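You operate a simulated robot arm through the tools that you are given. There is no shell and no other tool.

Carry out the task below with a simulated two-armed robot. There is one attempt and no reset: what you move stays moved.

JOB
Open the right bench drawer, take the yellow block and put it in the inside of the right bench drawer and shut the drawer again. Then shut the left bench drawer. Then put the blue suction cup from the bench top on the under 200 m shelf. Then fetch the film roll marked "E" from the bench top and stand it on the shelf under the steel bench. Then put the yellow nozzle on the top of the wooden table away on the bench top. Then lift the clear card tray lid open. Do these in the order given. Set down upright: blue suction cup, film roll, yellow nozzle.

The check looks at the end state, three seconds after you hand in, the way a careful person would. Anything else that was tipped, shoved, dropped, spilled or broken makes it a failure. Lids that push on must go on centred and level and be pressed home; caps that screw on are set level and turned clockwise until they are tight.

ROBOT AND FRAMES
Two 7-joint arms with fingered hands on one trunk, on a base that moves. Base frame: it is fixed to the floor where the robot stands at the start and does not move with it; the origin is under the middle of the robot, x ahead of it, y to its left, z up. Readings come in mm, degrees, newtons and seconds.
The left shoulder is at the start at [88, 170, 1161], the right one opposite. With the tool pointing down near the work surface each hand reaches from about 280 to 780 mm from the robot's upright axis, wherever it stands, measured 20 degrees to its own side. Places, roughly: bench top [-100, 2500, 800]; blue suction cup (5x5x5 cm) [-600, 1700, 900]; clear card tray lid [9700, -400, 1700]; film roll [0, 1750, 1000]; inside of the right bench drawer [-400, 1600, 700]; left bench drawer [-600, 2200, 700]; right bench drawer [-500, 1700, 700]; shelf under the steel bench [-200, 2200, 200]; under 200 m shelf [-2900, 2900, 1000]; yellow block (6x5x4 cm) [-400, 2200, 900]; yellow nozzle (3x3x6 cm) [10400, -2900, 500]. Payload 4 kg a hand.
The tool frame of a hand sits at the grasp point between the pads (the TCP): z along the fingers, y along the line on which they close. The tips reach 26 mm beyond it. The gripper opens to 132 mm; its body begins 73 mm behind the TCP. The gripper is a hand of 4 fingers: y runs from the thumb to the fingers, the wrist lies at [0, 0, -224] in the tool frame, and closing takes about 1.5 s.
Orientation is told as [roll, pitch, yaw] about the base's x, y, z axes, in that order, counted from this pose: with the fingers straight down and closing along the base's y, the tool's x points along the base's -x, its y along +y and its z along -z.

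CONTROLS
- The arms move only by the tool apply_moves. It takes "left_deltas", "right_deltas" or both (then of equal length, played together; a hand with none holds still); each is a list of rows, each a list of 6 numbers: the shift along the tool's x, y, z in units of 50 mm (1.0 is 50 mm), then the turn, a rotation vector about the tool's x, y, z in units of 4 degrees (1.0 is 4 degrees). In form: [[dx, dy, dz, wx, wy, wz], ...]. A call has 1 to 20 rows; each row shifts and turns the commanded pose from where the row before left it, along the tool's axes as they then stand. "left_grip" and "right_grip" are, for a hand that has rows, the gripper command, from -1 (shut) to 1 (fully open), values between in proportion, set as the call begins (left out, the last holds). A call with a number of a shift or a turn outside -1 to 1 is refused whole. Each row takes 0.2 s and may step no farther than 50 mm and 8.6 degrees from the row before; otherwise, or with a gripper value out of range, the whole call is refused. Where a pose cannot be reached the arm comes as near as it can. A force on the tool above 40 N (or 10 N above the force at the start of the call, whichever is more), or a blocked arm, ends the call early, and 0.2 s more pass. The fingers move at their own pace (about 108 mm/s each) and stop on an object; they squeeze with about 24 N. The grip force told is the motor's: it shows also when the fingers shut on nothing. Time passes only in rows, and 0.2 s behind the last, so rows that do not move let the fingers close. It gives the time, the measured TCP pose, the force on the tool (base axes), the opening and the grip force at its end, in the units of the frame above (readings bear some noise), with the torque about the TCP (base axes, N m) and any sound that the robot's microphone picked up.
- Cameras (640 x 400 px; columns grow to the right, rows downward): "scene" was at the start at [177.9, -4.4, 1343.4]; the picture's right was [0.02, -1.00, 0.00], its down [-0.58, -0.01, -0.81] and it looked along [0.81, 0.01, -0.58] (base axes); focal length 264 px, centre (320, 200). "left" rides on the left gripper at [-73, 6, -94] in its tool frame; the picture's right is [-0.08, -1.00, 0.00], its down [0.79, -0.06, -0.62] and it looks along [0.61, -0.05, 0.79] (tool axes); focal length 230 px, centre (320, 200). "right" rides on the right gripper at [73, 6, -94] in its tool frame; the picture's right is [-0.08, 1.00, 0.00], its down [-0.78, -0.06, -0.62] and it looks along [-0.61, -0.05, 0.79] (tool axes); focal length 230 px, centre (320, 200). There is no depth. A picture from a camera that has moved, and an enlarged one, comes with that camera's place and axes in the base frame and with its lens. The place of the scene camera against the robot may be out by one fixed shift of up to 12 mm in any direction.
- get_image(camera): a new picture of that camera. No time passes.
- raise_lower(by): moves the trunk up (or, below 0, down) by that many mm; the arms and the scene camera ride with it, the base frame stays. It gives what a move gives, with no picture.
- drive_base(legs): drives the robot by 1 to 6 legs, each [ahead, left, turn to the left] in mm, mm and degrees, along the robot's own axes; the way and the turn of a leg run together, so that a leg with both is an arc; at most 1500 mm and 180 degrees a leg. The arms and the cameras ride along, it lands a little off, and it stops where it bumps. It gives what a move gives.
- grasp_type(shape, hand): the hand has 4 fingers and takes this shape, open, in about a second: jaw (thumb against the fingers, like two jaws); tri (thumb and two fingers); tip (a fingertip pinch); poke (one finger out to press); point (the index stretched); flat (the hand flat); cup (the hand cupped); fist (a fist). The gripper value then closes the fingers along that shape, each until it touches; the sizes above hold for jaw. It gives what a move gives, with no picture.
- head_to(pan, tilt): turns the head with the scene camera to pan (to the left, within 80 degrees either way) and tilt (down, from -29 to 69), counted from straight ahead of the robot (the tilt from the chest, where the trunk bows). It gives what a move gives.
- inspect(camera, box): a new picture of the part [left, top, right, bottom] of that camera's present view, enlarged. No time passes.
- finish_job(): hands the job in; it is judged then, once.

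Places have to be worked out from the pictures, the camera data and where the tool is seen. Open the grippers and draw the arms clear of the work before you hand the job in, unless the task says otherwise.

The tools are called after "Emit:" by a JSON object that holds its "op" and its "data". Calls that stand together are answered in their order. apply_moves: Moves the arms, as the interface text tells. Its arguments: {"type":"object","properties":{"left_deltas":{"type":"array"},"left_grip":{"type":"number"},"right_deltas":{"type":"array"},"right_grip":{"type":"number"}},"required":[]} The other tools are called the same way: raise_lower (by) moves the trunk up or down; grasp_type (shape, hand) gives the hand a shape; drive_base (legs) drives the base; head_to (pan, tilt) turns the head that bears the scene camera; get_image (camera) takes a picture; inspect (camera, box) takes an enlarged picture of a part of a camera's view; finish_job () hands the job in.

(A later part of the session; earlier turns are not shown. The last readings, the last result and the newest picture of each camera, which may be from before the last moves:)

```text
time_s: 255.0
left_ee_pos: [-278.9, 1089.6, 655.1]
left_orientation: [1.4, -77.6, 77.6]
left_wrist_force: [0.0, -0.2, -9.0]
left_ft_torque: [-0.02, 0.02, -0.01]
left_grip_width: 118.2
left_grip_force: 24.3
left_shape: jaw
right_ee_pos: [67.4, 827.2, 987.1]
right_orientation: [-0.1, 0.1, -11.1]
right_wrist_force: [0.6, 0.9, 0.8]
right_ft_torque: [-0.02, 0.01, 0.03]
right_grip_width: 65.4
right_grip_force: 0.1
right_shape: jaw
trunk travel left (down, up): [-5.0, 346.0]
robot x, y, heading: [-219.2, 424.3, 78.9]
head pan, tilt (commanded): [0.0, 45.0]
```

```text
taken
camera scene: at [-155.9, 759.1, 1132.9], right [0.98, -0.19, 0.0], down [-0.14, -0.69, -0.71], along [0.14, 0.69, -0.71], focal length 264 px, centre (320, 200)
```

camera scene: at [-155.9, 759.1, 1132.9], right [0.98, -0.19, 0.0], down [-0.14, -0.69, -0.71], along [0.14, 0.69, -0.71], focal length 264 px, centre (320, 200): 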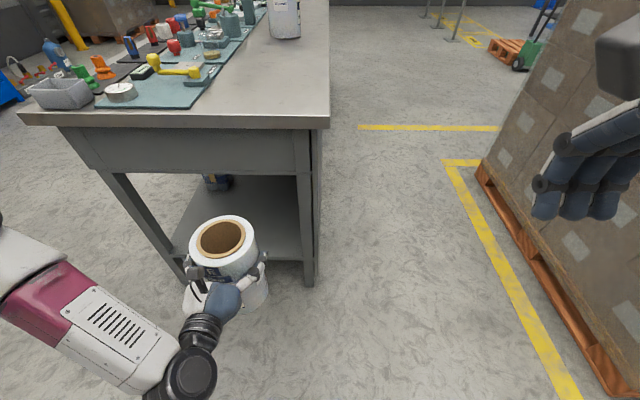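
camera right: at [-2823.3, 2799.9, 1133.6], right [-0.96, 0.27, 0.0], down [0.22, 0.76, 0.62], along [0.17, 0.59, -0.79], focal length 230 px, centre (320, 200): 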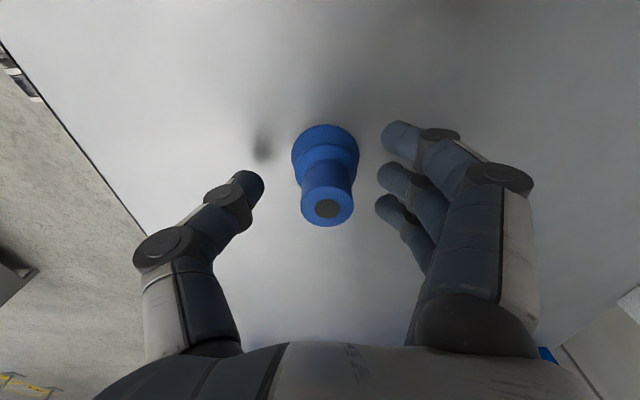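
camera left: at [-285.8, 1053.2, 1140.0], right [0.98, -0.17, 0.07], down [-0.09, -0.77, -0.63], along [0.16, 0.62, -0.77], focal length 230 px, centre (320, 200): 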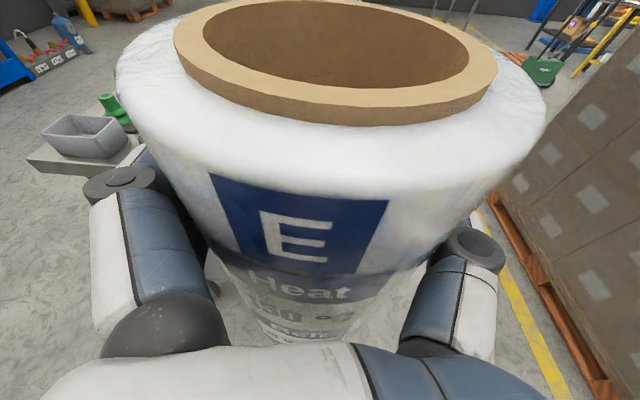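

The lowered trunk leans forward, which gives good low reach. I continue lowering the roll to just above shelf height.

Emit:
{"op": "apply_moves", "data": {"left_deltas": [[0.879, 0, 0.194, 0, 0, 0], [0.879, 0, 0.194, 0, 0, 0], [0.879, 0, 0.194, 0, 0, 0], [0.879, 0, 0.194, 0, 0, 0], [0.7, 0, 0.154, 0, 0, 0], [0, 0, 0, 0, 0, 0]], "left_grip": -1}}

Emit:
{"op": "get_image", "data": {"camera": "scene"}}

Emit:
{"op": "get_image", "data": {"camera": "left"}}

```text
time_s: 256.4
left_ee_pos: [-278.8, 1089.0, 440.1]
left_orientation: [1.2, -77.6, 77.7]
left_wrist_force: [-0.3, 0.3, -7.5]
left_ft_torque: [-0.08, 0.03, -0.01]
left_grip_width: 118.4
left_grip_force: 24.0
left_shape: jaw
right_ee_pos: [67.1, 826.2, 989.4]
right_orientation: [0.0, 0.1, -11.1]
right_wrist_force: [0.3, -0.8, 0.4]
right_ft_torque: [-0.02, 0.0, 0.01]
right_grip_width: 65.4
right_grip_force: 0.0
right_shape: jaw
trunk travel left (down, up): [-5.0, 346.0]
robot x, y, heading: [-220.3, 424.0, 79.0]
head pan, tilt (commanded): [0.0, 45.0]
```

```text
taken
camera scene: at [-155.9, 758.4, 1133.2], right [0.98, -0.19, 0.0], down [-0.14, -0.69, -0.71], along [0.14, 0.69, -0.71], focal length 264 px, centre (320, 200)
```

scene: 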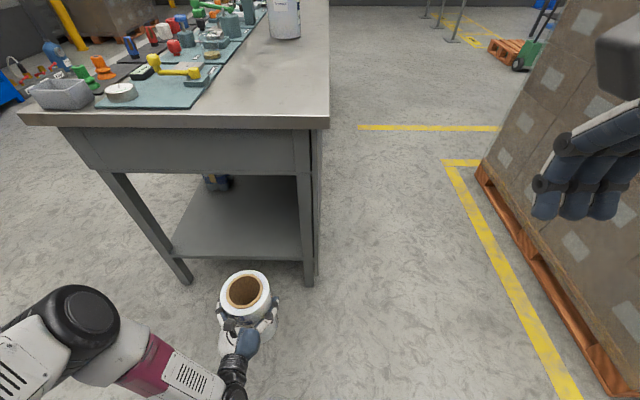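

```text
taken
camera left: at [-296.6, 1015.0, 531.0], right [0.98, -0.17, 0.07], down [-0.09, -0.77, -0.63], along [0.16, 0.62, -0.77], focal length 230 px, centre (320, 200)
```

left: 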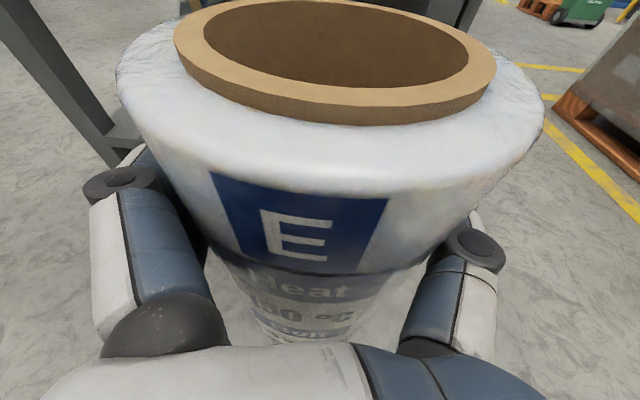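

I enlarge the lower shelf to work out its height and position.

Emit:
{"op": "inspect", "data": {"camera": "scene", "box": [90, 110, 340, 320]}}

```text
1.90 times, centred on (215, 215) of scene
camera zoom: at [-155.9, 758.4, 1133.2], right [0.98, -0.19, 0.0], down [-0.14, -0.69, -0.71], along [0.14, 0.69, -0.71], focal length 504 px, centre (520, 171)
```

zoom: 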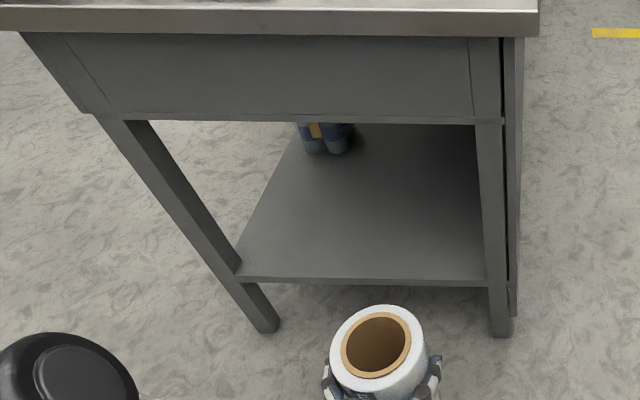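

With the elbow as it is, it would hit the bench apron if I drove closer, so I extend the arm forward (117 mm) first and will stay further back; I also shift the base left for clearance from the leg.

Emit:
{"op": "apply_moves", "data": {"left_deltas": [[-0.168, 0, 0.762, 0, 0, 0], [-0.168, 0, 0.762, 0, 0, 0], [-0.168, 0, 0.762, 0, 0, 0], [0, 0, 0, 0, 0, 0]], "left_grip": -1}}

Emit:
{"op": "get_image", "data": {"camera": "scene"}}

```text
time_s: 257.4
left_ee_pos: [-254.5, 1205.1, 440.1]
left_orientation: [1.6, -77.5, 77.6]
left_wrist_force: [0.2, -0.3, -8.6]
left_ft_torque: [-0.07, 0.01, -0.01]
left_grip_width: 118.1
left_grip_force: 23.7
left_shape: jaw
right_ee_pos: [68.4, 827.9, 987.8]
right_orientation: [-0.1, 0.2, -11.3]
right_wrist_force: [0.6, -0.5, -0.3]
right_ft_torque: [0.02, -0.01, 0.01]
right_grip_width: 65.5
right_grip_force: 0.0
right_shape: jaw
trunk travel left (down, up): [-5.0, 346.0]
robot x, y, heading: [-218.6, 426.3, 79.0]
head pan, tilt (commanded): [0.0, 45.0]
```

```text
taken
camera scene: at [-155.9, 758.7, 1133.0], right [0.98, -0.19, 0.0], down [-0.14, -0.69, -0.71], along [0.14, 0.69, -0.71], focal length 264 px, centre (320, 200)
```

scene: 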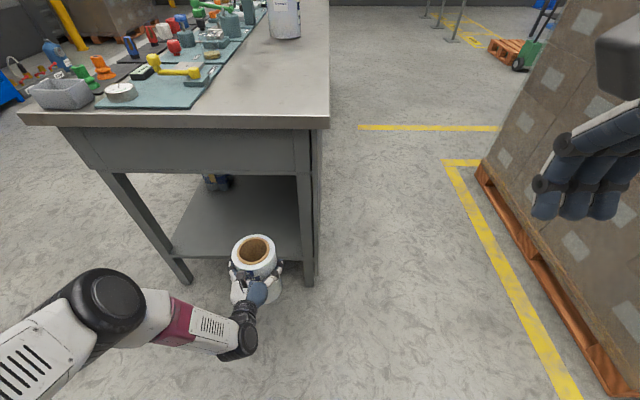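

I shift left 90 mm, lower slightly, and drive forward 265 mm to bring the roll over the shelf while the elbow stays clear of the bench edge.

Emit:
{"op": "apply_moves", "data": {"left_deltas": [[0.4, 0, 0.088, 0, 0, 0], [0.2, 0, 0.044, 0, 0, 0], [0, 0, 0, 0, 0, 0]], "left_grip": -1}}

Emit:
{"op": "drive_base", "data": {"legs": [[0, 90, 0], [150, 0, 0]]}}

Emit:
{"op": "get_image", "data": {"camera": "scene"}}

Emit:
{"op": "get_image", "data": {"camera": "left"}}

```text
time_s: 258.2
left_ee_pos: [-255.2, 1203.7, 408.6]
left_orientation: [1.3, -77.5, 77.5]
left_wrist_force: [0.6, 1.0, -8.3]
left_ft_torque: [-0.07, -0.01, 0.02]
left_grip_width: 118.0
left_grip_force: 23.5
left_shape: jaw
right_ee_pos: [67.9, 826.4, 988.7]
right_orientation: [-0.2, 0.2, -11.2]
right_wrist_force: [-0.6, -0.8, 0.6]
right_ft_torque: [-0.03, 0.0, 0.01]
right_grip_width: 65.7
right_grip_force: 0.0
right_shape: jaw
trunk travel left (down, up): [-5.0, 346.0]
robot x, y, heading: [-218.8, 426.8, 78.9]
head pan, tilt (commanded): [0.0, 45.0]
```

```text
time_s: 260.6
left_ee_pos: [-312.4, 1371.1, 407.5]
left_orientation: [1.4, -77.5, 77.5]
left_wrist_force: [0.5, 0.6, -9.1]
left_ft_torque: [-0.06, 0.02, -0.02]
left_grip_width: 118.1
left_grip_force: 24.1
left_shape: jaw
right_ee_pos: [11.6, 992.5, 988.3]
right_orientation: [-0.1, 0.2, -11.3]
right_wrist_force: [0.0, 0.2, -1.1]
right_ft_torque: [-0.02, 0.01, 0.02]
right_grip_width: 65.4
right_grip_force: 0.0
right_shape: jaw
trunk travel left (down, up): [-5.0, 346.0]
robot x, y, heading: [-271.5, 588.3, 78.6]
head pan, tilt (commanded): [0.0, 45.0]
```

```text
taken
camera scene: at [-213.0, 925.3, 1132.8], right [0.98, -0.19, 0.0], down [-0.14, -0.69, -0.71], along [0.14, 0.69, -0.71], focal length 264 px, centre (320, 200)
```

scene: 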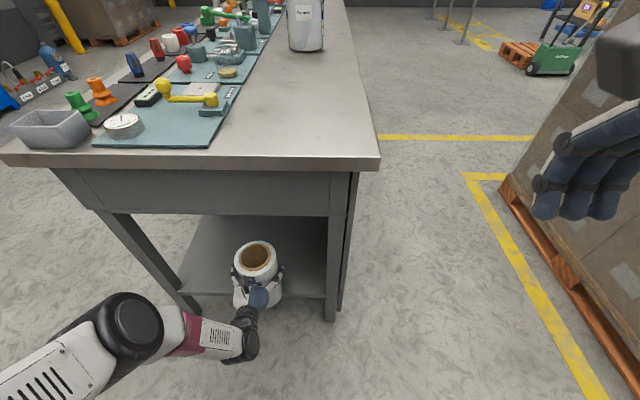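

```text
taken
camera left: at [-331.0, 1297.2, 498.7], right [0.98, -0.18, 0.07], down [-0.09, -0.77, -0.63], along [0.17, 0.61, -0.77], focal length 230 px, centre (320, 200)
```

left: 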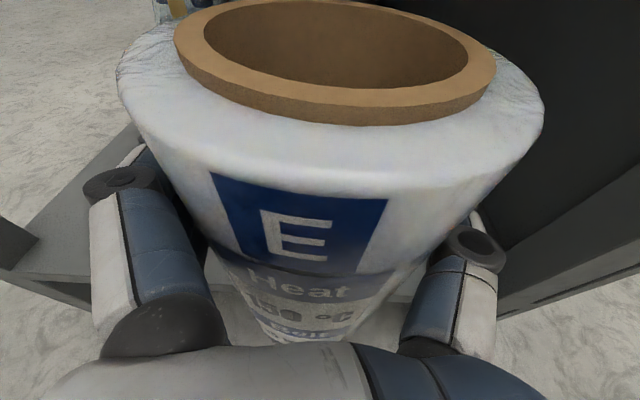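

The shelf's near edge is about 795 mm ahead and the roll is 23 mm short of it. I drive forward another 120 mm; the elbow keeps about 50 mm clearance.

Emit:
{"op": "drive_base", "data": {"legs": [[120, 0, 0]]}}

Emit:
{"op": "get_image", "data": {"camera": "scene"}}

Emit:
{"op": "get_image", "data": {"camera": "left"}}

```text
time_s: 261.9
left_ee_pos: [-289.9, 1487.6, 406.4]
left_orientation: [1.3, -77.4, 77.5]
left_wrist_force: [0.7, -0.3, -9.3]
left_ft_torque: [-0.06, -0.01, -0.02]
left_grip_width: 118.5
left_grip_force: 23.9
left_shape: jaw
right_ee_pos: [33.4, 1108.5, 988.4]
right_orientation: [-0.2, 0.1, -11.2]
right_wrist_force: [-0.6, 0.2, 0.3]
right_ft_torque: [-0.02, -0.02, 0.04]
right_grip_width: 65.5
right_grip_force: 0.0
right_shape: jaw
trunk travel left (down, up): [-5.0, 346.0]
robot x, y, heading: [-256.6, 703.7, 78.9]
head pan, tilt (commanded): [0.0, 45.0]
```

```text
taken
camera scene: at [-190.6, 1040.9, 1132.8], right [0.98, -0.19, 0.0], down [-0.14, -0.69, -0.71], along [0.14, 0.69, -0.71], focal length 264 px, centre (320, 200)
```

scene: 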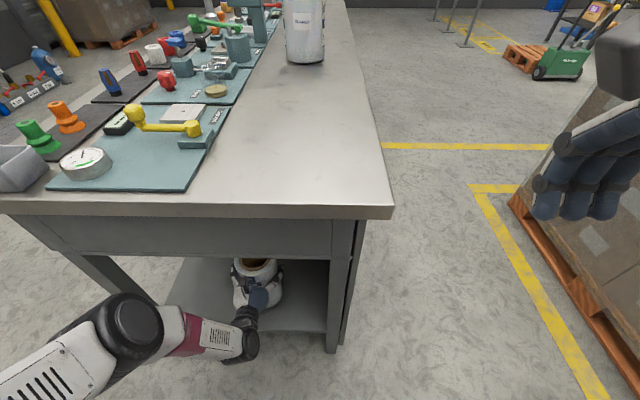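

```text
taken
camera left: at [-309.0, 1412.4, 498.5], right [0.98, -0.18, 0.07], down [-0.09, -0.77, -0.63], along [0.16, 0.61, -0.77], focal length 230 px, centre (320, 200)
```

left: 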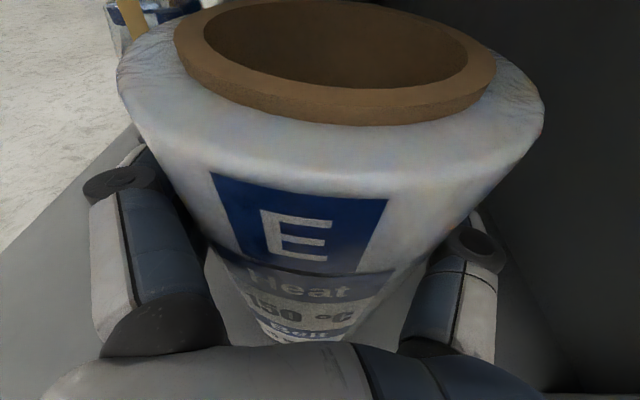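

The roll is about 96 mm inside the shelf edge. I lower it in small steps until it touches the shelf.

Emit:
{"op": "apply_moves", "data": {"left_deltas": [[0.195, 0, 0.043, 0, 0, 0], [0.195, 0, 0.043, 0, 0, 0], [0, 0, 0, 0, 0, 0]], "left_grip": -1}}

Emit:
{"op": "apply_moves", "data": {"left_deltas": [[0.1, 0, 0.022, 0, 0, 0], [0.1, 0, 0.022, 0, 0, 0], [0, 0, 0, 0, 0, 0]], "left_grip": -1}}

Emit:
{"op": "get_image", "data": {"camera": "left"}}

```text
time_s: 262.7
left_ee_pos: [-289.9, 1488.0, 392.6]
left_orientation: [1.7, -78.1, 77.2]
left_wrist_force: [-1.8, -4.3, 20.3]
left_ft_torque: [0.03, -0.07, 0.04]
left_grip_width: 118.1
left_grip_force: 24.0
left_shape: jaw
right_ee_pos: [32.7, 1104.4, 991.6]
right_orientation: [0.2, 0.1, -11.3]
right_wrist_force: [-0.8, 0.0, 0.1]
right_ft_torque: [0.0, -0.01, -0.02]
right_grip_width: 65.8
right_grip_force: 0.1
right_shape: jaw
trunk travel left (down, up): [-5.0, 346.0]
robot x, y, heading: [-250.6, 704.7, 78.7]
head pan, tilt (commanded): [0.0, 45.0]
```

```text
time_s: 263.5
left_ee_pos: [-290.5, 1488.1, 384.7]
left_orientation: [2.0, -78.3, 77.1]
left_wrist_force: [-1.0, 4.6, 35.4]
left_ft_torque: [0.18, 0.08, -0.06]
left_grip_width: 117.6
left_grip_force: 24.2
left_shape: jaw
right_ee_pos: [32.7, 1105.0, 989.8]
right_orientation: [0.2, 0.1, -11.2]
right_wrist_force: [-0.2, 0.2, 0.0]
right_ft_torque: [-0.01, -0.03, 0.0]
right_grip_width: 65.4
right_grip_force: 0.1
right_shape: jaw
trunk travel left (down, up): [-5.0, 346.0]
robot x, y, heading: [-253.6, 707.1, 78.7]
head pan, tilt (commanded): [0.0, 45.0]
```

```text
taken
camera left: at [-308.9, 1413.1, 474.4], right [0.98, -0.17, 0.07], down [-0.09, -0.76, -0.64], along [0.16, 0.63, -0.76], focal length 230 px, centre (320, 200)
```

left: 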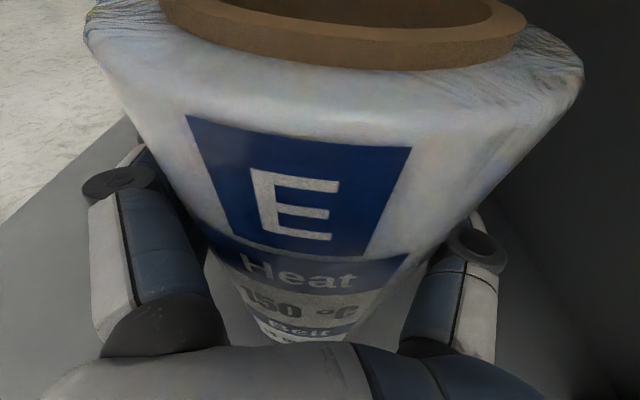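

The roll is standing on the shelf (the hand has slid down slightly on it, 35 N). I ease the hand up a few mm to unload, then open.

Emit:
{"op": "apply_moves", "data": {"left_deltas": [[-0.08, 0, -0.018, 0, 0, 0], [-0.04, 0, -0.009, 0, 0, 0], [0, 0, 0, 0, 0, 0]], "left_grip": -1}}

Emit:
{"op": "get_image", "data": {"camera": "left"}}

```text
time_s: 264.3
left_ee_pos: [-289.1, 1485.2, 384.1]
left_orientation: [1.9, -77.5, 77.2]
left_wrist_force: [0.7, 8.7, 19.3]
left_ft_torque: [0.31, 0.31, -0.06]
left_grip_width: 117.9
left_grip_force: 24.0
left_shape: jaw
right_ee_pos: [32.8, 1106.5, 988.8]
right_orientation: [0.1, 0.1, -11.2]
right_wrist_force: [-0.2, -0.1, -0.2]
right_ft_torque: [-0.01, -0.02, 0.0]
right_grip_width: 65.6
right_grip_force: 0.0
right_shape: jaw
trunk travel left (down, up): [-5.0, 346.0]
robot x, y, heading: [-250.3, 706.3, 79.0]
head pan, tilt (commanded): [0.0, 45.0]
```

```text
taken
camera left: at [-308.8, 1411.2, 475.6], right [0.98, -0.18, 0.07], down [-0.09, -0.77, -0.63], along [0.16, 0.62, -0.77], focal length 230 px, centre (320, 200)
```

left: 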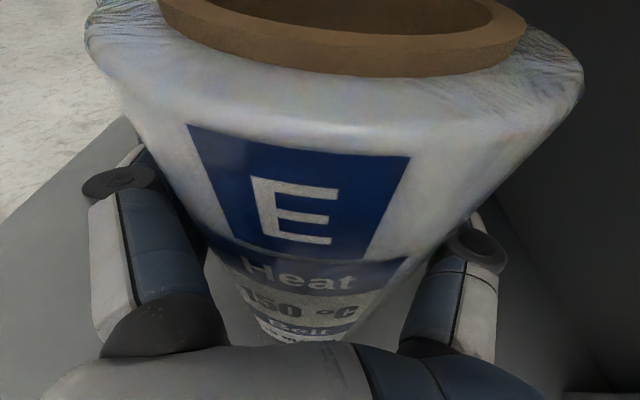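

I open the hand fully to let the roll stand free.

Emit:
{"op": "apply_moves", "data": {"left_deltas": [[0, 0, 0, 0, 0, 0], [0, 0, 0, 0, 0, 0], [0, 0, 0, 0, 0, 0]], "left_grip": 1}}

Emit:
{"op": "get_image", "data": {"camera": "left"}}

Emit:
{"op": "inspect", "data": {"camera": "scene", "box": [160, 230, 340, 380]}}

```text
time_s: 265.1
left_ee_pos: [-289.8, 1484.1, 381.4]
left_orientation: [1.4, -77.3, 77.5]
left_wrist_force: [1.4, -2.4, -1.3]
left_ft_torque: [0.02, 0.06, -0.02]
left_grip_width: 131.9
left_grip_force: 0.1
left_shape: jaw
right_ee_pos: [32.7, 1106.9, 987.7]
right_orientation: [-0.1, 0.1, -11.3]
right_wrist_force: [-0.4, 0.8, -0.5]
right_ft_torque: [-0.04, 0.0, 0.02]
right_grip_width: 65.4
right_grip_force: 0.0
right_shape: jaw
trunk travel left (down, up): [-5.0, 346.0]
robot x, y, heading: [-252.4, 703.3, 78.8]
head pan, tilt (commanded): [0.0, 45.0]
```

```text
taken
camera left: at [-308.9, 1410.9, 473.2], right [0.98, -0.18, 0.07], down [-0.09, -0.77, -0.63], along [0.16, 0.61, -0.77], focal length 230 px, centre (320, 200)
```

left: 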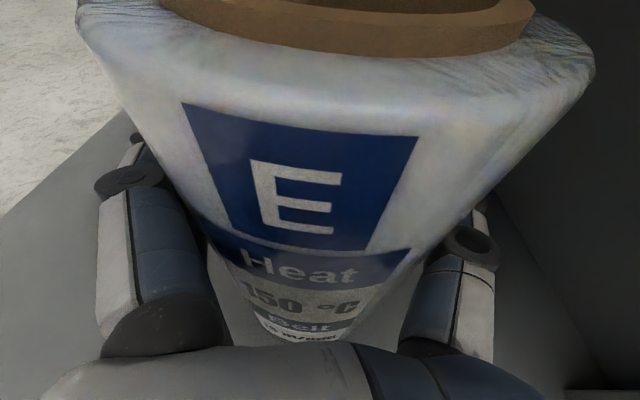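

```text
2.67 times, centred on (250, 305) of scene
camera zoom: at [-190.6, 1039.8, 1133.0], right [0.98, -0.19, 0.0], down [-0.14, -0.69, -0.71], along [0.14, 0.69, -0.71], focal length 705 px, centre (507, -80)
```

zoom: 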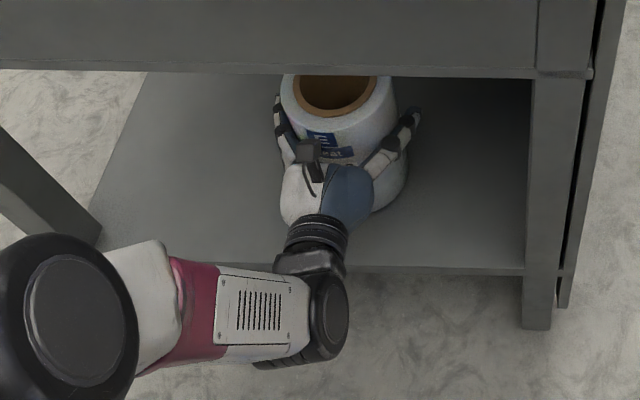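

The roll stands upright on the shelf. I withdraw the hand 90 mm straight back along its approach line.

Emit:
{"op": "apply_moves", "data": {"left_deltas": [[0.064, 0, -0.293, 0, 0, 0], [0.064, 0, -0.293, 0, 0, 0], [0.086, 0, -0.39, 0, 0, 0], [0.107, 0, -0.488, 0, 0, 0], [0.086, 0, -0.39, 0, 0, 0]], "left_grip": 1}}

Emit:
{"op": "get_image", "data": {"camera": "left"}}

Emit:
{"op": "get_image", "data": {"camera": "scene"}}

```text
time_s: 266.3
left_ee_pos: [-307.9, 1393.4, 385.1]
left_orientation: [1.6, -77.5, 77.2]
left_wrist_force: [0.3, -0.6, -0.3]
left_ft_torque: [0.01, 0.03, 0.0]
left_grip_width: 131.8
left_grip_force: 0.1
left_shape: jaw
right_ee_pos: [33.5, 1107.5, 988.4]
right_orientation: [-0.1, 0.1, -11.2]
right_wrist_force: [0.1, 0.3, -0.4]
right_ft_torque: [0.02, -0.01, 0.01]
right_grip_width: 65.4
right_grip_force: 0.1
right_shape: jaw
trunk travel left (down, up): [-5.0, 346.0]
robot x, y, heading: [-249.8, 704.0, 78.8]
head pan, tilt (commanded): [0.0, 45.0]
```

```text
taken
camera left: at [-326.3, 1319.4, 475.8], right [0.98, -0.17, 0.07], down [-0.09, -0.77, -0.63], along [0.16, 0.62, -0.77], focal length 230 px, centre (320, 200)
```

left: 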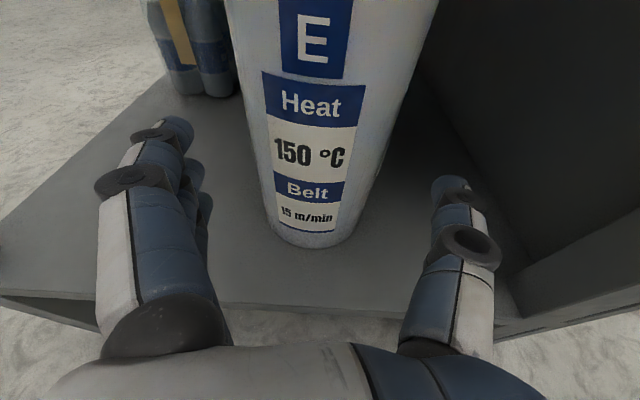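

```text
taken
camera scene: at [-190.7, 1039.6, 1133.3], right [0.98, -0.19, 0.0], down [-0.14, -0.69, -0.71], along [0.14, 0.69, -0.71], focal length 264 px, centre (320, 200)
```

scene: 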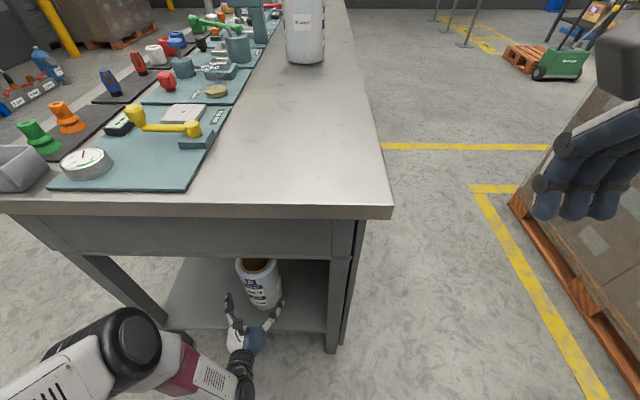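

The roll "E" stands upright on the lower shelf. I drive back, then raise the trunk and the left arm.

Emit:
{"op": "drive_base", "data": {"legs": [[-400, 0, 0]]}}

Emit:
{"op": "raise_lower", "data": {"by": 170}}

Emit:
{"op": "apply_moves", "data": {"left_deltas": [[-0.879, 0, -0.194, 0, 0, 0], [-0.879, 0, -0.194, 0, 0, 0], [-0.879, 0, -0.194, 0, 0, 0], [-0.879, 0, -0.194, 0, 0, 0], [-0.879, 0, -0.194, 0, 0, 0], [-0.879, 0, -0.194, 0, 0, 0], [-0.879, 0, -0.194, 0, 0, 0], [-0.879, 0, -0.194, 0, 0, 0], [-0.879, 0, -0.194, 0, 0, 0]], "left_grip": 0}}

Emit:
{"op": "head_to", "data": {"pan": 0, "tilt": 40}}

Emit:
{"op": "get_image", "data": {"camera": "scene"}}

```text
time_s: 268.8
left_ee_pos: [-388.2, 1000.2, 385.7]
left_orientation: [1.6, -77.5, 77.8]
left_wrist_force: [0.7, 0.6, 0.0]
left_ft_torque: [0.01, -0.03, 0.0]
left_grip_width: 131.6
left_grip_force: 0.2
left_shape: jaw
right_ee_pos: [-47.0, 716.9, 988.7]
right_orientation: [0.0, 0.1, -10.8]
right_wrist_force: [0.0, -1.1, 0.8]
right_ft_torque: [0.01, -0.03, 0.03]
right_grip_width: 65.6
right_grip_force: 0.0
right_shape: jaw
trunk travel left (down, up): [-5.0, 346.0]
robot x, y, heading: [-329.0, 314.9, 79.3]
head pan, tilt (commanded): [0.0, 45.0]
```

```text
time_s: 270.7
left_ee_pos: [-386.7, 1007.6, 565.8]
left_orientation: [1.4, -78.6, 77.9]
left_wrist_force: [-1.0, 0.3, -0.5]
left_ft_torque: [0.0, -0.02, 0.01]
left_grip_width: 131.6
left_grip_force: 0.1
left_shape: jaw
right_ee_pos: [-45.3, 717.1, 1158.6]
right_orientation: [-0.1, 0.1, -11.0]
right_wrist_force: [0.4, -0.1, 0.5]
right_ft_torque: [-0.02, -0.02, 0.0]
right_grip_width: 65.5
right_grip_force: 0.1
right_shape: jaw
trunk travel left (down, up): [-175.0, 176.0]
robot x, y, heading: [-328.5, 313.5, 79.3]
head pan, tilt (commanded): [0.0, 45.0]
```

```text
time_s: 272.7
left_ee_pos: [-386.3, 1000.9, 973.7]
left_orientation: [1.7, -78.6, 77.6]
left_wrist_force: [-0.2, 0.8, 0.5]
left_ft_torque: [-0.02, 0.0, 0.03]
left_grip_width: 66.9
left_grip_force: 0.1
left_shape: jaw
right_ee_pos: [-44.6, 716.3, 1158.3]
right_orientation: [0.0, 0.1, -10.9]
right_wrist_force: [0.5, -0.5, 0.5]
right_ft_torque: [0.02, 0.0, 0.0]
right_grip_width: 65.4
right_grip_force: 0.0
right_shape: jaw
trunk travel left (down, up): [-175.0, 176.0]
robot x, y, heading: [-326.0, 311.6, 79.3]
head pan, tilt (commanded): [0.0, 45.0]
```

```text
time_s: 273.4
left_ee_pos: [-385.8, 1002.4, 972.9]
left_orientation: [1.6, -78.8, 77.7]
left_wrist_force: [0.1, -0.4, -0.2]
left_ft_torque: [-0.02, 0.0, 0.01]
left_grip_width: 66.8
left_grip_force: 0.1
left_shape: jaw
right_ee_pos: [-45.6, 716.2, 1159.7]
right_orientation: [0.0, 0.2, -10.9]
right_wrist_force: [0.7, 0.8, -0.4]
right_ft_torque: [-0.01, 0.0, 0.0]
right_grip_width: 65.5
right_grip_force: 0.2
right_shape: jaw
trunk travel left (down, up): [-175.0, 176.0]
robot x, y, heading: [-330.4, 309.3, 79.0]
head pan, tilt (commanded): [0.0, 40.0]
```

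```text
taken
camera scene: at [-300.2, 482.9, 1337.0], right [0.98, -0.19, 0.0], down [-0.12, -0.63, -0.77], along [0.14, 0.75, -0.64], focal length 264 px, centre (320, 200)
```

scene: 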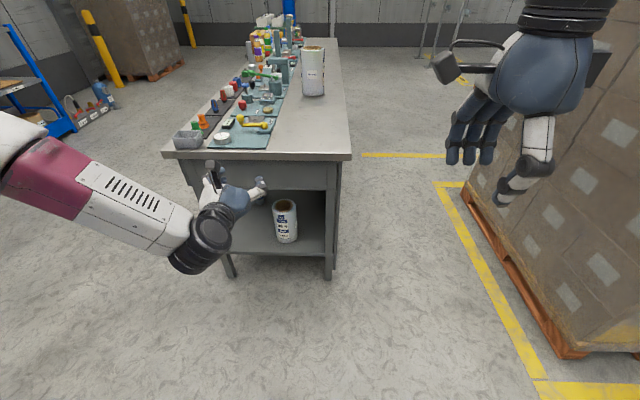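

Roll E is in place. Now for the far part: I tuck the left hand in, turn to face +x along the aisle and look ahead.

Emit:
{"op": "apply_moves", "data": {"left_deltas": [[0.17, 0, -0.78, 0, 0, 0], [0.17, 0, -0.78, 0, 0, 0], [0.17, 0, -0.78, 0, 0, 0], [0.17, 0, -0.78, 0, 0, 0]]}}

Emit:
{"op": "drive_base", "data": {"legs": [[0, 0, -79], [0, -350, 0]]}}

Emit:
{"op": "head_to", "data": {"pan": 0, "tilt": 10}}

Emit:
{"op": "get_image", "data": {"camera": "scene"}}

```text
time_s: 274.4
left_ee_pos: [-410.6, 851.4, 964.4]
left_orientation: [1.8, -78.8, 77.7]
left_wrist_force: [-1.1, 1.2, 0.5]
left_ft_torque: [0.04, -0.02, -0.01]
left_grip_width: 66.7
left_grip_force: 0.0
left_shape: jaw
left hand out of reach, approached as far as the arm can: row 4
right_ee_pos: [-45.5, 716.9, 1157.9]
right_orientation: [0.0, 0.0, -10.9]
right_wrist_force: [0.7, -0.5, -0.3]
right_ft_torque: [0.01, 0.0, -0.01]
right_grip_width: 65.6
right_grip_force: 0.0
right_shape: jaw
trunk travel left (down, up): [-175.0, 176.0]
robot x, y, heading: [-330.9, 313.3, 79.3]
head pan, tilt (commanded): [0.0, 40.0]
```

```text
time_s: 281.3
left_ee_pos: [189.6, 162.2, 964.5]
left_orientation: [1.6, -78.8, 0.3]
left_wrist_force: [0.1, 0.0, -0.3]
left_ft_torque: [-0.03, 0.0, 0.0]
left_grip_width: 66.7
left_grip_force: 0.0
left_shape: jaw
right_ee_pos: [139.3, -224.9, 1158.6]
right_orientation: [0.0, 0.2, -88.0]
right_wrist_force: [0.4, -1.0, 0.1]
right_ft_torque: [0.03, -0.01, 0.03]
right_grip_width: 65.5
right_grip_force: 0.0
right_shape: jaw
trunk travel left (down, up): [-175.0, 176.0]
robot x, y, heading: [-318.3, -35.3, 2.1]
head pan, tilt (commanded): [0.0, 40.0]
```

```text
time_s: 282.3
left_ee_pos: [189.7, 162.8, 964.3]
left_orientation: [1.7, -78.8, 0.5]
left_wrist_force: [-0.2, 0.0, 0.3]
left_ft_torque: [0.02, 0.02, 0.01]
left_grip_width: 66.5
left_grip_force: 0.1
left_shape: jaw
right_ee_pos: [139.7, -224.9, 1160.3]
right_orientation: [-0.1, 0.1, -88.0]
right_wrist_force: [-0.1, 0.6, 0.1]
right_ft_torque: [-0.02, 0.04, 0.02]
right_grip_width: 65.3
right_grip_force: 0.0
right_shape: jaw
trunk travel left (down, up): [-175.0, 176.0]
robot x, y, heading: [-314.4, -41.1, 1.8]
head pan, tilt (commanded): [0.0, 10.0]
```

```text
taken
camera scene: at [-134.5, -36.1, 1384.7], right [0.04, -1.0, 0.0], down [-0.17, -0.01, -0.98], along [0.98, 0.03, -0.17], focal length 264 px, centre (320, 200)
```

scene: 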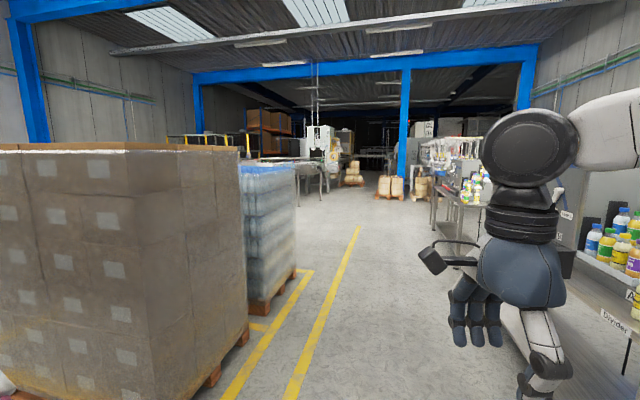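

The aisle runs at about heading -12°. I turn to that heading and drive 4.3 m along it, then look again.

Emit:
{"op": "drive_base", "data": {"legs": [[0, 0, -14], [1450, 0, 0], [1450, 0, 0], [1400, 0, 0]]}}

Emit:
{"op": "get_image", "data": {"camera": "scene"}}

```text
time_s: 303.7
left_ee_pos: [4421.1, -876.7, 964.7]
left_orientation: [1.8, -78.8, -12.9]
left_wrist_force: [-0.4, 0.8, -0.6]
left_ft_torque: [0.01, 0.01, -0.02]
left_grip_width: 66.9
left_grip_force: 0.1
left_shape: jaw
right_ee_pos: [4282.6, -1242.1, 1159.7]
right_orientation: [0.0, 0.1, -101.5]
right_wrist_force: [0.7, 0.4, -0.6]
right_ft_torque: [-0.03, -0.01, -0.03]
right_grip_width: 65.5
right_grip_force: 0.1
right_shape: jaw
trunk travel left (down, up): [-175.0, 176.0]
robot x, y, heading: [3881.0, -955.1, -11.4]
head pan, tilt (commanded): [0.0, 10.0]
```

```text
taken
camera scene: at [4061.4, -996.1, 1384.7], right [-0.2, -0.98, 0.0], down [-0.17, 0.03, -0.98], along [0.97, -0.19, -0.17], focal length 264 px, centre (320, 200)
```

scene: 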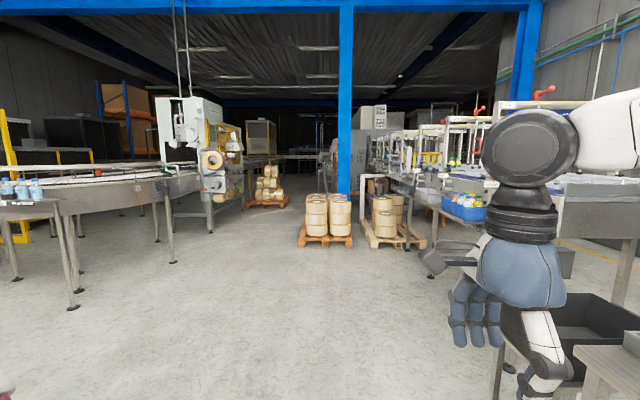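

The packing machine is ahead on the left; the drum pallets hide the area where the wooden table should be. I drive on diagonally through the free gap.

Emit:
{"op": "drive_base", "data": {"legs": [[1450, 340, 0], [1450, 340, 0], [1100, 250, 0]]}}

Emit:
{"op": "get_image", "data": {"camera": "scene"}}

Emit:
{"op": "head_to", "data": {"pan": -45, "tilt": 15}}

Emit:
{"op": "get_image", "data": {"camera": "scene"}}

```text
time_s: 323.7
left_ee_pos: [8584.1, -735.4, 962.6]
left_orientation: [1.5, -78.8, -11.3]
left_wrist_force: [-0.1, -0.4, -0.4]
left_ft_torque: [0.0, -0.03, -0.01]
left_grip_width: 66.3
left_grip_force: 0.0
left_shape: jaw
right_ee_pos: [8455.9, -1102.9, 1158.4]
right_orientation: [-0.1, 0.1, -99.7]
right_wrist_force: [1.1, 0.3, 0.5]
right_ft_torque: [-0.01, 0.0, -0.01]
right_grip_width: 65.5
right_grip_force: 0.1
right_shape: jaw
trunk travel left (down, up): [-175.0, 176.0]
robot x, y, heading: [8049.2, -821.5, -9.5]
head pan, tilt (commanded): [0.0, 10.0]
```

```text
taken
camera scene: at [8227.7, -864.5, 1384.7], right [-0.17, -0.99, 0.0], down [-0.17, 0.03, -0.98], along [0.97, -0.17, -0.17], focal length 264 px, centre (320, 200)
```

scene: 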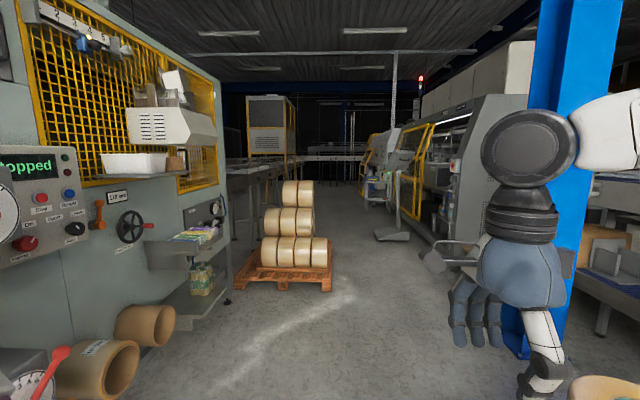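

```text
time_s: 324.8
left_ee_pos: [8582.3, -736.1, 964.1]
left_orientation: [1.6, -78.7, -11.2]
left_wrist_force: [-0.2, 0.4, 0.9]
left_ft_torque: [-0.03, 0.04, 0.02]
left_grip_width: 66.8
left_grip_force: 0.0
left_shape: jaw
right_ee_pos: [8456.5, -1103.5, 1159.1]
right_orientation: [0.0, 0.1, -99.8]
right_wrist_force: [-1.3, -0.8, 0.0]
right_ft_torque: [-0.04, 0.0, -0.02]
right_grip_width: 65.5
right_grip_force: 0.1
right_shape: jaw
trunk travel left (down, up): [-175.0, 176.0]
robot x, y, heading: [8047.3, -824.0, -9.9]
head pan, tilt (commanded): [-45.0, 15.0]
```

```text
taken
camera scene: at [8189.8, -925.0, 1376.6], right [-0.82, -0.58, 0.0], down [-0.15, 0.21, -0.97], along [0.56, -0.79, -0.26], focal length 264 px, centre (320, 200)
```

scene: 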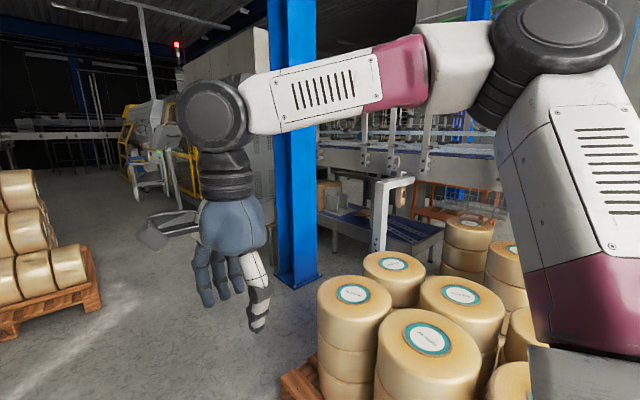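

I lower the right hand to unblock the view, drive further ahead past the pallets, and look to the right.

Emit:
{"op": "apply_moves", "data": {"right_deltas": [[0, -0.3, 0.9, 0, 0, 0], [0, -0.3, 0.9, 0, 0, 0], [-0.3, 0, 0.9, 0, 0, 0], [-0.3, 0, 0.9, 0, 0, 0]]}}

Emit:
{"op": "drive_base", "data": {"legs": [[1200, 0, -2]]}}

Emit:
{"op": "head_to", "data": {"pan": -50, "tilt": 20}}

Emit:
{"op": "get_image", "data": {"camera": "scene"}}

Emit:
{"op": "head_to", "data": {"pan": 0, "tilt": 15}}

Emit:
{"op": "get_image", "data": {"camera": "scene"}}

```text
time_s: 325.8
left_ee_pos: [8583.8, -736.0, 963.8]
left_orientation: [1.6, -78.7, -11.2]
left_wrist_force: [-1.0, 0.2, 0.8]
left_ft_torque: [0.01, -0.07, 0.02]
left_grip_width: 66.7
left_grip_force: 0.1
left_shape: jaw
right_ee_pos: [8422.0, -1128.7, 975.7]
right_orientation: [0.0, 0.1, -99.9]
right_wrist_force: [0.4, 0.1, -0.4]
right_ft_torque: [-0.02, -0.01, 0.01]
right_grip_width: 65.5
right_grip_force: 0.2
right_shape: jaw
trunk travel left (down, up): [-175.0, 176.0]
robot x, y, heading: [8044.4, -830.1, -9.7]
head pan, tilt (commanded): [-45.0, 15.0]
```

```text
time_s: 331.8
left_ee_pos: [9735.5, -985.6, 963.9]
left_orientation: [1.6, -78.7, -13.9]
left_wrist_force: [0.9, 0.6, 0.1]
left_ft_torque: [0.0, -0.02, -0.04]
left_grip_width: 66.7
left_grip_force: 0.0
left_shape: jaw
right_ee_pos: [9555.6, -1369.4, 975.4]
right_orientation: [0.0, 0.1, -102.5]
right_wrist_force: [0.2, 0.5, -0.1]
right_ft_torque: [0.01, -0.02, -0.02]
right_grip_width: 65.6
right_grip_force: 0.0
right_shape: jaw
trunk travel left (down, up): [-175.0, 176.0]
robot x, y, heading: [9196.4, -1052.4, -12.5]
head pan, tilt (commanded): [-45.0, 15.0]
```

```text
time_s: 332.4
left_ee_pos: [9735.5, -985.9, 964.1]
left_orientation: [1.6, -78.9, -14.0]
left_wrist_force: [0.5, 0.4, -0.1]
left_ft_torque: [0.0, 0.02, 0.01]
left_grip_width: 66.9
left_grip_force: 0.1
left_shape: jaw
right_ee_pos: [9556.1, -1369.9, 976.2]
right_orientation: [0.0, 0.1, -102.6]
right_wrist_force: [-0.5, -0.1, 0.3]
right_ft_torque: [0.03, -0.01, -0.03]
right_grip_width: 65.2
right_grip_force: 0.0
right_shape: jaw
trunk travel left (down, up): [-175.0, 176.0]
robot x, y, heading: [9194.4, -1050.0, -12.3]
head pan, tilt (commanded): [-50.0, 20.0]
```

```text
taken
camera scene: at [9327.1, -1160.3, 1368.5], right [-0.89, -0.46, 0.0], down [-0.16, 0.3, -0.94], along [0.44, -0.83, -0.34], focal length 264 px, centre (320, 200)
```

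scene: 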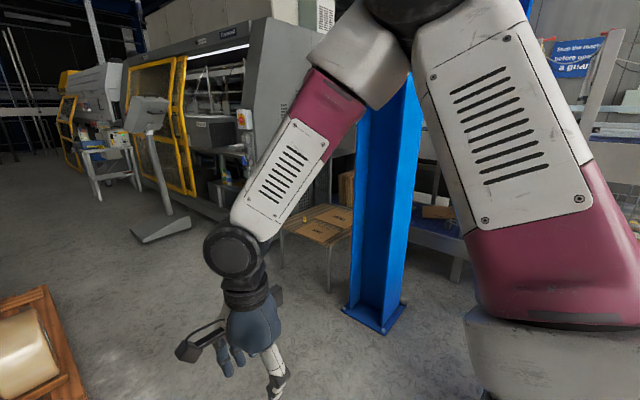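

```text
time_s: 333.6
left_ee_pos: [9735.8, -985.6, 964.3]
left_orientation: [1.6, -78.8, -13.9]
left_wrist_force: [-0.2, 0.1, 0.5]
left_ft_torque: [0.0, 0.01, 0.02]
left_grip_width: 66.6
left_grip_force: 0.1
left_shape: jaw
right_ee_pos: [9556.0, -1369.8, 977.3]
right_orientation: [-0.1, 0.1, -102.5]
right_wrist_force: [-0.2, 0.0, -0.2]
right_ft_torque: [-0.05, -0.01, 0.02]
right_grip_width: 65.4
right_grip_force: 0.1
right_shape: jaw
trunk travel left (down, up): [-175.0, 176.0]
robot x, y, heading: [9197.6, -1048.6, -12.2]
head pan, tilt (commanded): [0.0, 15.0]
```

```text
taken
camera scene: at [9375.2, -1098.0, 1376.6], right [-0.22, -0.98, 0.0], down [-0.25, 0.06, -0.97], along [0.94, -0.21, -0.26], focal length 264 px, centre (320, 200)
```

scene: 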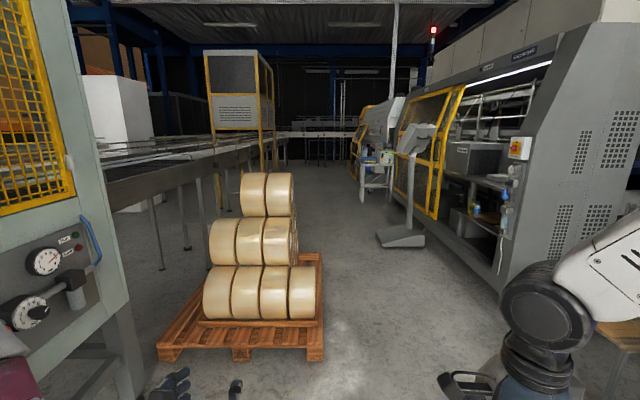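

A small wooden table stands beyond the blue column, around (10300, -2800). I turn towards it and approach partway.

Emit:
{"op": "drive_base", "data": {"legs": [[0, 0, -70], [600, 700, 0]]}}

Emit:
{"op": "head_to", "data": {"pan": 0, "tilt": 25}}

Emit:
{"op": "get_image", "data": {"camera": "scene"}}

```text
time_s: 343.2
left_ee_pos: [10223.7, -2030.5, 964.1]
left_orientation: [1.6, -78.8, -83.3]
left_wrist_force: [-0.3, 1.0, -0.2]
left_ft_torque: [-0.03, 0.02, -0.01]
left_grip_width: 66.7
left_grip_force: 0.1
left_shape: jaw
right_ee_pos: [9800.8, -1997.4, 977.1]
right_orientation: [0.1, 0.1, -171.8]
right_wrist_force: [0.8, 0.4, -0.2]
right_ft_torque: [0.02, -0.01, 0.04]
right_grip_width: 65.5
right_grip_force: 0.0
right_shape: jaw
trunk travel left (down, up): [-175.0, 176.0]
robot x, y, heading: [9971.3, -1551.8, -81.8]
head pan, tilt (commanded): [0.0, 15.0]
```

```text
time_s: 343.9
left_ee_pos: [10224.3, -2029.8, 963.8]
left_orientation: [1.6, -78.9, -83.2]
left_wrist_force: [-0.1, -0.6, 0.4]
left_ft_torque: [0.01, 0.0, 0.02]
left_grip_width: 66.8
left_grip_force: 0.0
left_shape: jaw
right_ee_pos: [9800.5, -1997.2, 975.6]
right_orientation: [0.1, 0.2, -171.8]
right_wrist_force: [-0.2, -0.4, -0.6]
right_ft_torque: [0.03, 0.02, -0.01]
right_grip_width: 65.7
right_grip_force: 0.1
right_shape: jaw
trunk travel left (down, up): [-175.0, 176.0]
robot x, y, heading: [9971.1, -1553.3, -82.0]
head pan, tilt (commanded): [0.0, 25.0]
```

```text
taken
camera scene: at [9994.8, -1737.6, 1360.5], right [-0.99, -0.14, 0.0], down [-0.06, 0.42, -0.91], along [0.13, -0.9, -0.42], focal length 264 px, centre (320, 200)
```

scene: 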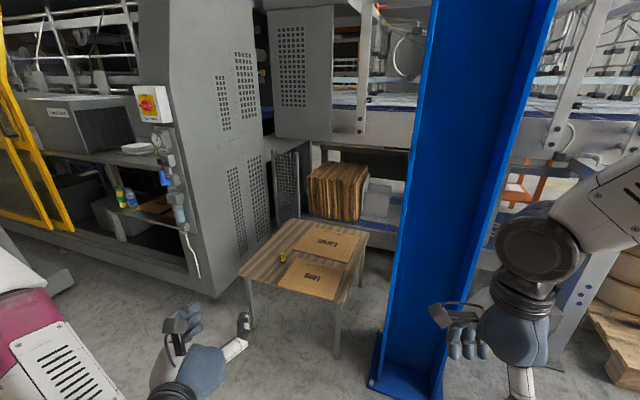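

I see the wooden table with flat cartons and a small yellow object. I enlarge it.

Emit:
{"op": "inspect", "data": {"camera": "scene", "box": [230, 210, 380, 310]}}

```text
4.00 times, centred on (305, 260) of scene
camera zoom: at [9994.8, -1737.6, 1360.5], right [-0.99, -0.14, 0.0], down [-0.06, 0.42, -0.91], along [0.13, -0.9, -0.42], focal length 1058 px, centre (380, -40)
```

zoom: 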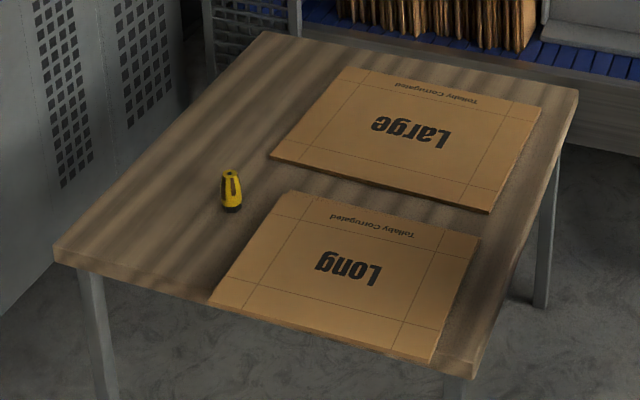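

The yellow nozzle stands on the table at about (10359, -2852). I turn the left hand to point down to make it compact, then drive square to the table.

Emit:
{"op": "apply_moves", "data": {"left_deltas": [[0, 0, 0, 0, 1, 0], [0, 0, 0, 0, 1, 0], [0, 0, 0, 0, 1, 0], [0, 0, 0, 0, 1, 0], [0, 0, 0, 0, 1, 0], [0, 0, 0, 0, 1, 0], [0, 0, 0, 0, 1, 0], [0, 0, 0, 0, 1, 0], [0, 0, 0, 0, 1, 0], [0, 0, 0, 0, 1, 0], [0, 0, 0, 0, 1, 0], [0, 0, 0, 0, 1, 0], [0, 0, 0, 0, 1, 0], [0, 0, 0, 0, 1, 0], [0, 0, 0, 0, 1, 0], [0, 0, 0, 0, 1, 0], [0, 0, 0, 0, 1, 0], [0, 0, 0, 0, 1, 0], [0, 0, 0, 0, 1, 0], [0, 0, 0, 0, 0.7, 0]]}}

Emit:
{"op": "drive_base", "data": {"legs": [[0, 0, -20.5], [0, 800, 0], [480, 0, 0]]}}

Emit:
{"op": "head_to", "data": {"pan": -10, "tilt": 40}}

Emit:
{"op": "get_image", "data": {"camera": "scene"}}

```text
time_s: 348.1
left_ee_pos: [10222.9, -2038.7, 958.7]
left_orientation: [0.3, 0.1, -81.7]
left_wrist_force: [0.5, -0.2, 1.2]
left_ft_torque: [0.0, -0.01, 0.02]
left_grip_width: 66.6
left_grip_force: 0.1
left_shape: jaw
left hand out of reach, approached as far as the arm can: row 1, 2
right_ee_pos: [9800.3, -1997.9, 975.6]
right_orientation: [0.0, 0.1, -171.8]
right_wrist_force: [-1.3, 0.4, 0.2]
right_ft_torque: [0.0, -0.02, 0.03]
right_grip_width: 65.4
right_grip_force: 0.0
right_shape: jaw
trunk travel left (down, up): [-175.0, 176.0]
robot x, y, heading: [9973.1, -1547.5, -81.9]
head pan, tilt (commanded): [0.0, 25.0]
```

```text
time_s: 359.0
left_ee_pos: [10734.0, -2714.0, 959.6]
left_orientation: [0.3, 0.1, -101.0]
left_wrist_force: [-0.1, 0.4, 0.6]
left_ft_torque: [0.0, -0.02, -0.03]
left_grip_width: 66.6
left_grip_force: 0.2
left_shape: jaw
right_ee_pos: [10349.7, -2535.3, 977.1]
right_orientation: [0.0, 0.1, 168.6]
right_wrist_force: [0.1, 0.1, -0.3]
right_ft_torque: [0.04, -0.01, -0.02]
right_grip_width: 65.7
right_grip_force: 0.1
right_shape: jaw
trunk travel left (down, up): [-175.0, 176.0]
robot x, y, heading: [10662.3, -2163.1, -101.0]
head pan, tilt (commanded): [0.0, 25.0]
```

```text
time_s: 359.8
left_ee_pos: [10734.8, -2713.6, 959.3]
left_orientation: [0.3, 0.1, -101.1]
left_wrist_force: [0.4, 0.2, -0.3]
left_ft_torque: [0.01, 0.0, 0.02]
left_grip_width: 66.9
left_grip_force: 0.0
left_shape: jaw
right_ee_pos: [10350.8, -2535.8, 976.8]
right_orientation: [0.0, 0.0, 168.6]
right_wrist_force: [-0.5, 0.5, 0.2]
right_ft_torque: [-0.01, 0.04, 0.0]
right_grip_width: 65.6
right_grip_force: 0.0
right_shape: jaw
trunk travel left (down, up): [-175.0, 176.0]
robot x, y, heading: [10658.3, -2166.1, -101.0]
head pan, tilt (commanded): [-10.0, 40.0]
```

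```text
taken
camera scene: at [10608.4, -2345.5, 1337.2], right [-0.93, 0.36, 0.0], down [0.23, 0.6, -0.77], along [-0.28, -0.71, -0.64], focal length 264 px, centre (320, 200)
```

scene: 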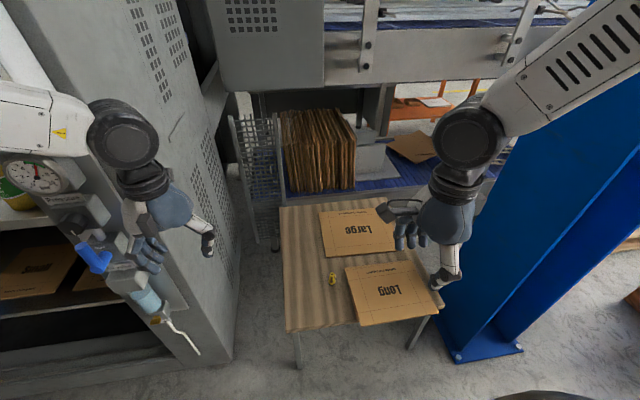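

I enlarge the nozzle in this view to triangulate its position and the table height.

Emit:
{"op": "inspect", "data": {"camera": "scene", "box": [270, 190, 450, 340]}}

Emit:
{"op": "get_image", "data": {"camera": "right"}}

```text
2.67 times, centred on (360, 265) of scene
camera zoom: at [10608.4, -2345.5, 1337.2], right [-0.93, 0.36, 0.0], down [0.23, 0.6, -0.77], along [-0.28, -0.71, -0.64], focal length 705 px, centre (213, 27)
```

zoom: 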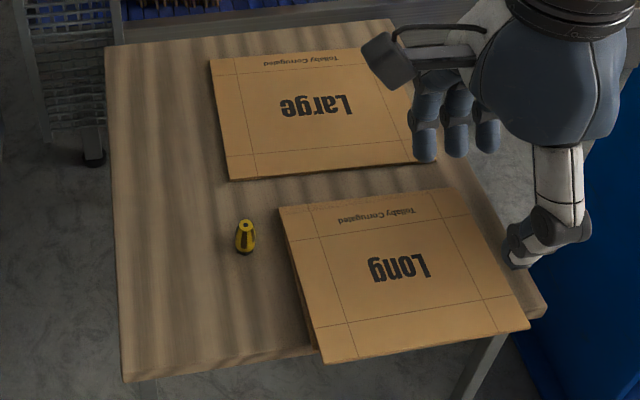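

```text
taken
camera right: at [10421.0, -2553.7, 1071.4], right [-0.27, -0.96, 0.0], down [-0.76, 0.21, 0.62], along [-0.59, 0.17, -0.79], focal length 230 px, centre (320, 200)
```

right: 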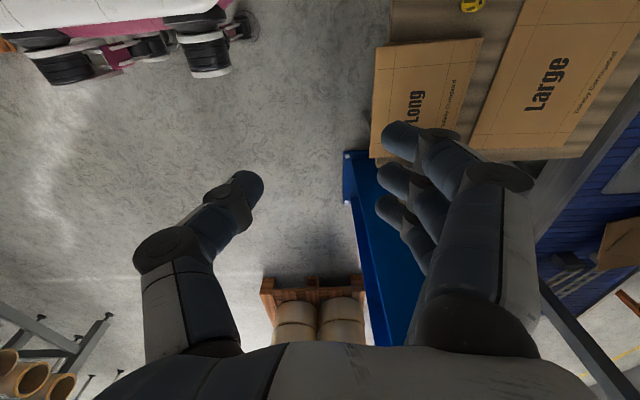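

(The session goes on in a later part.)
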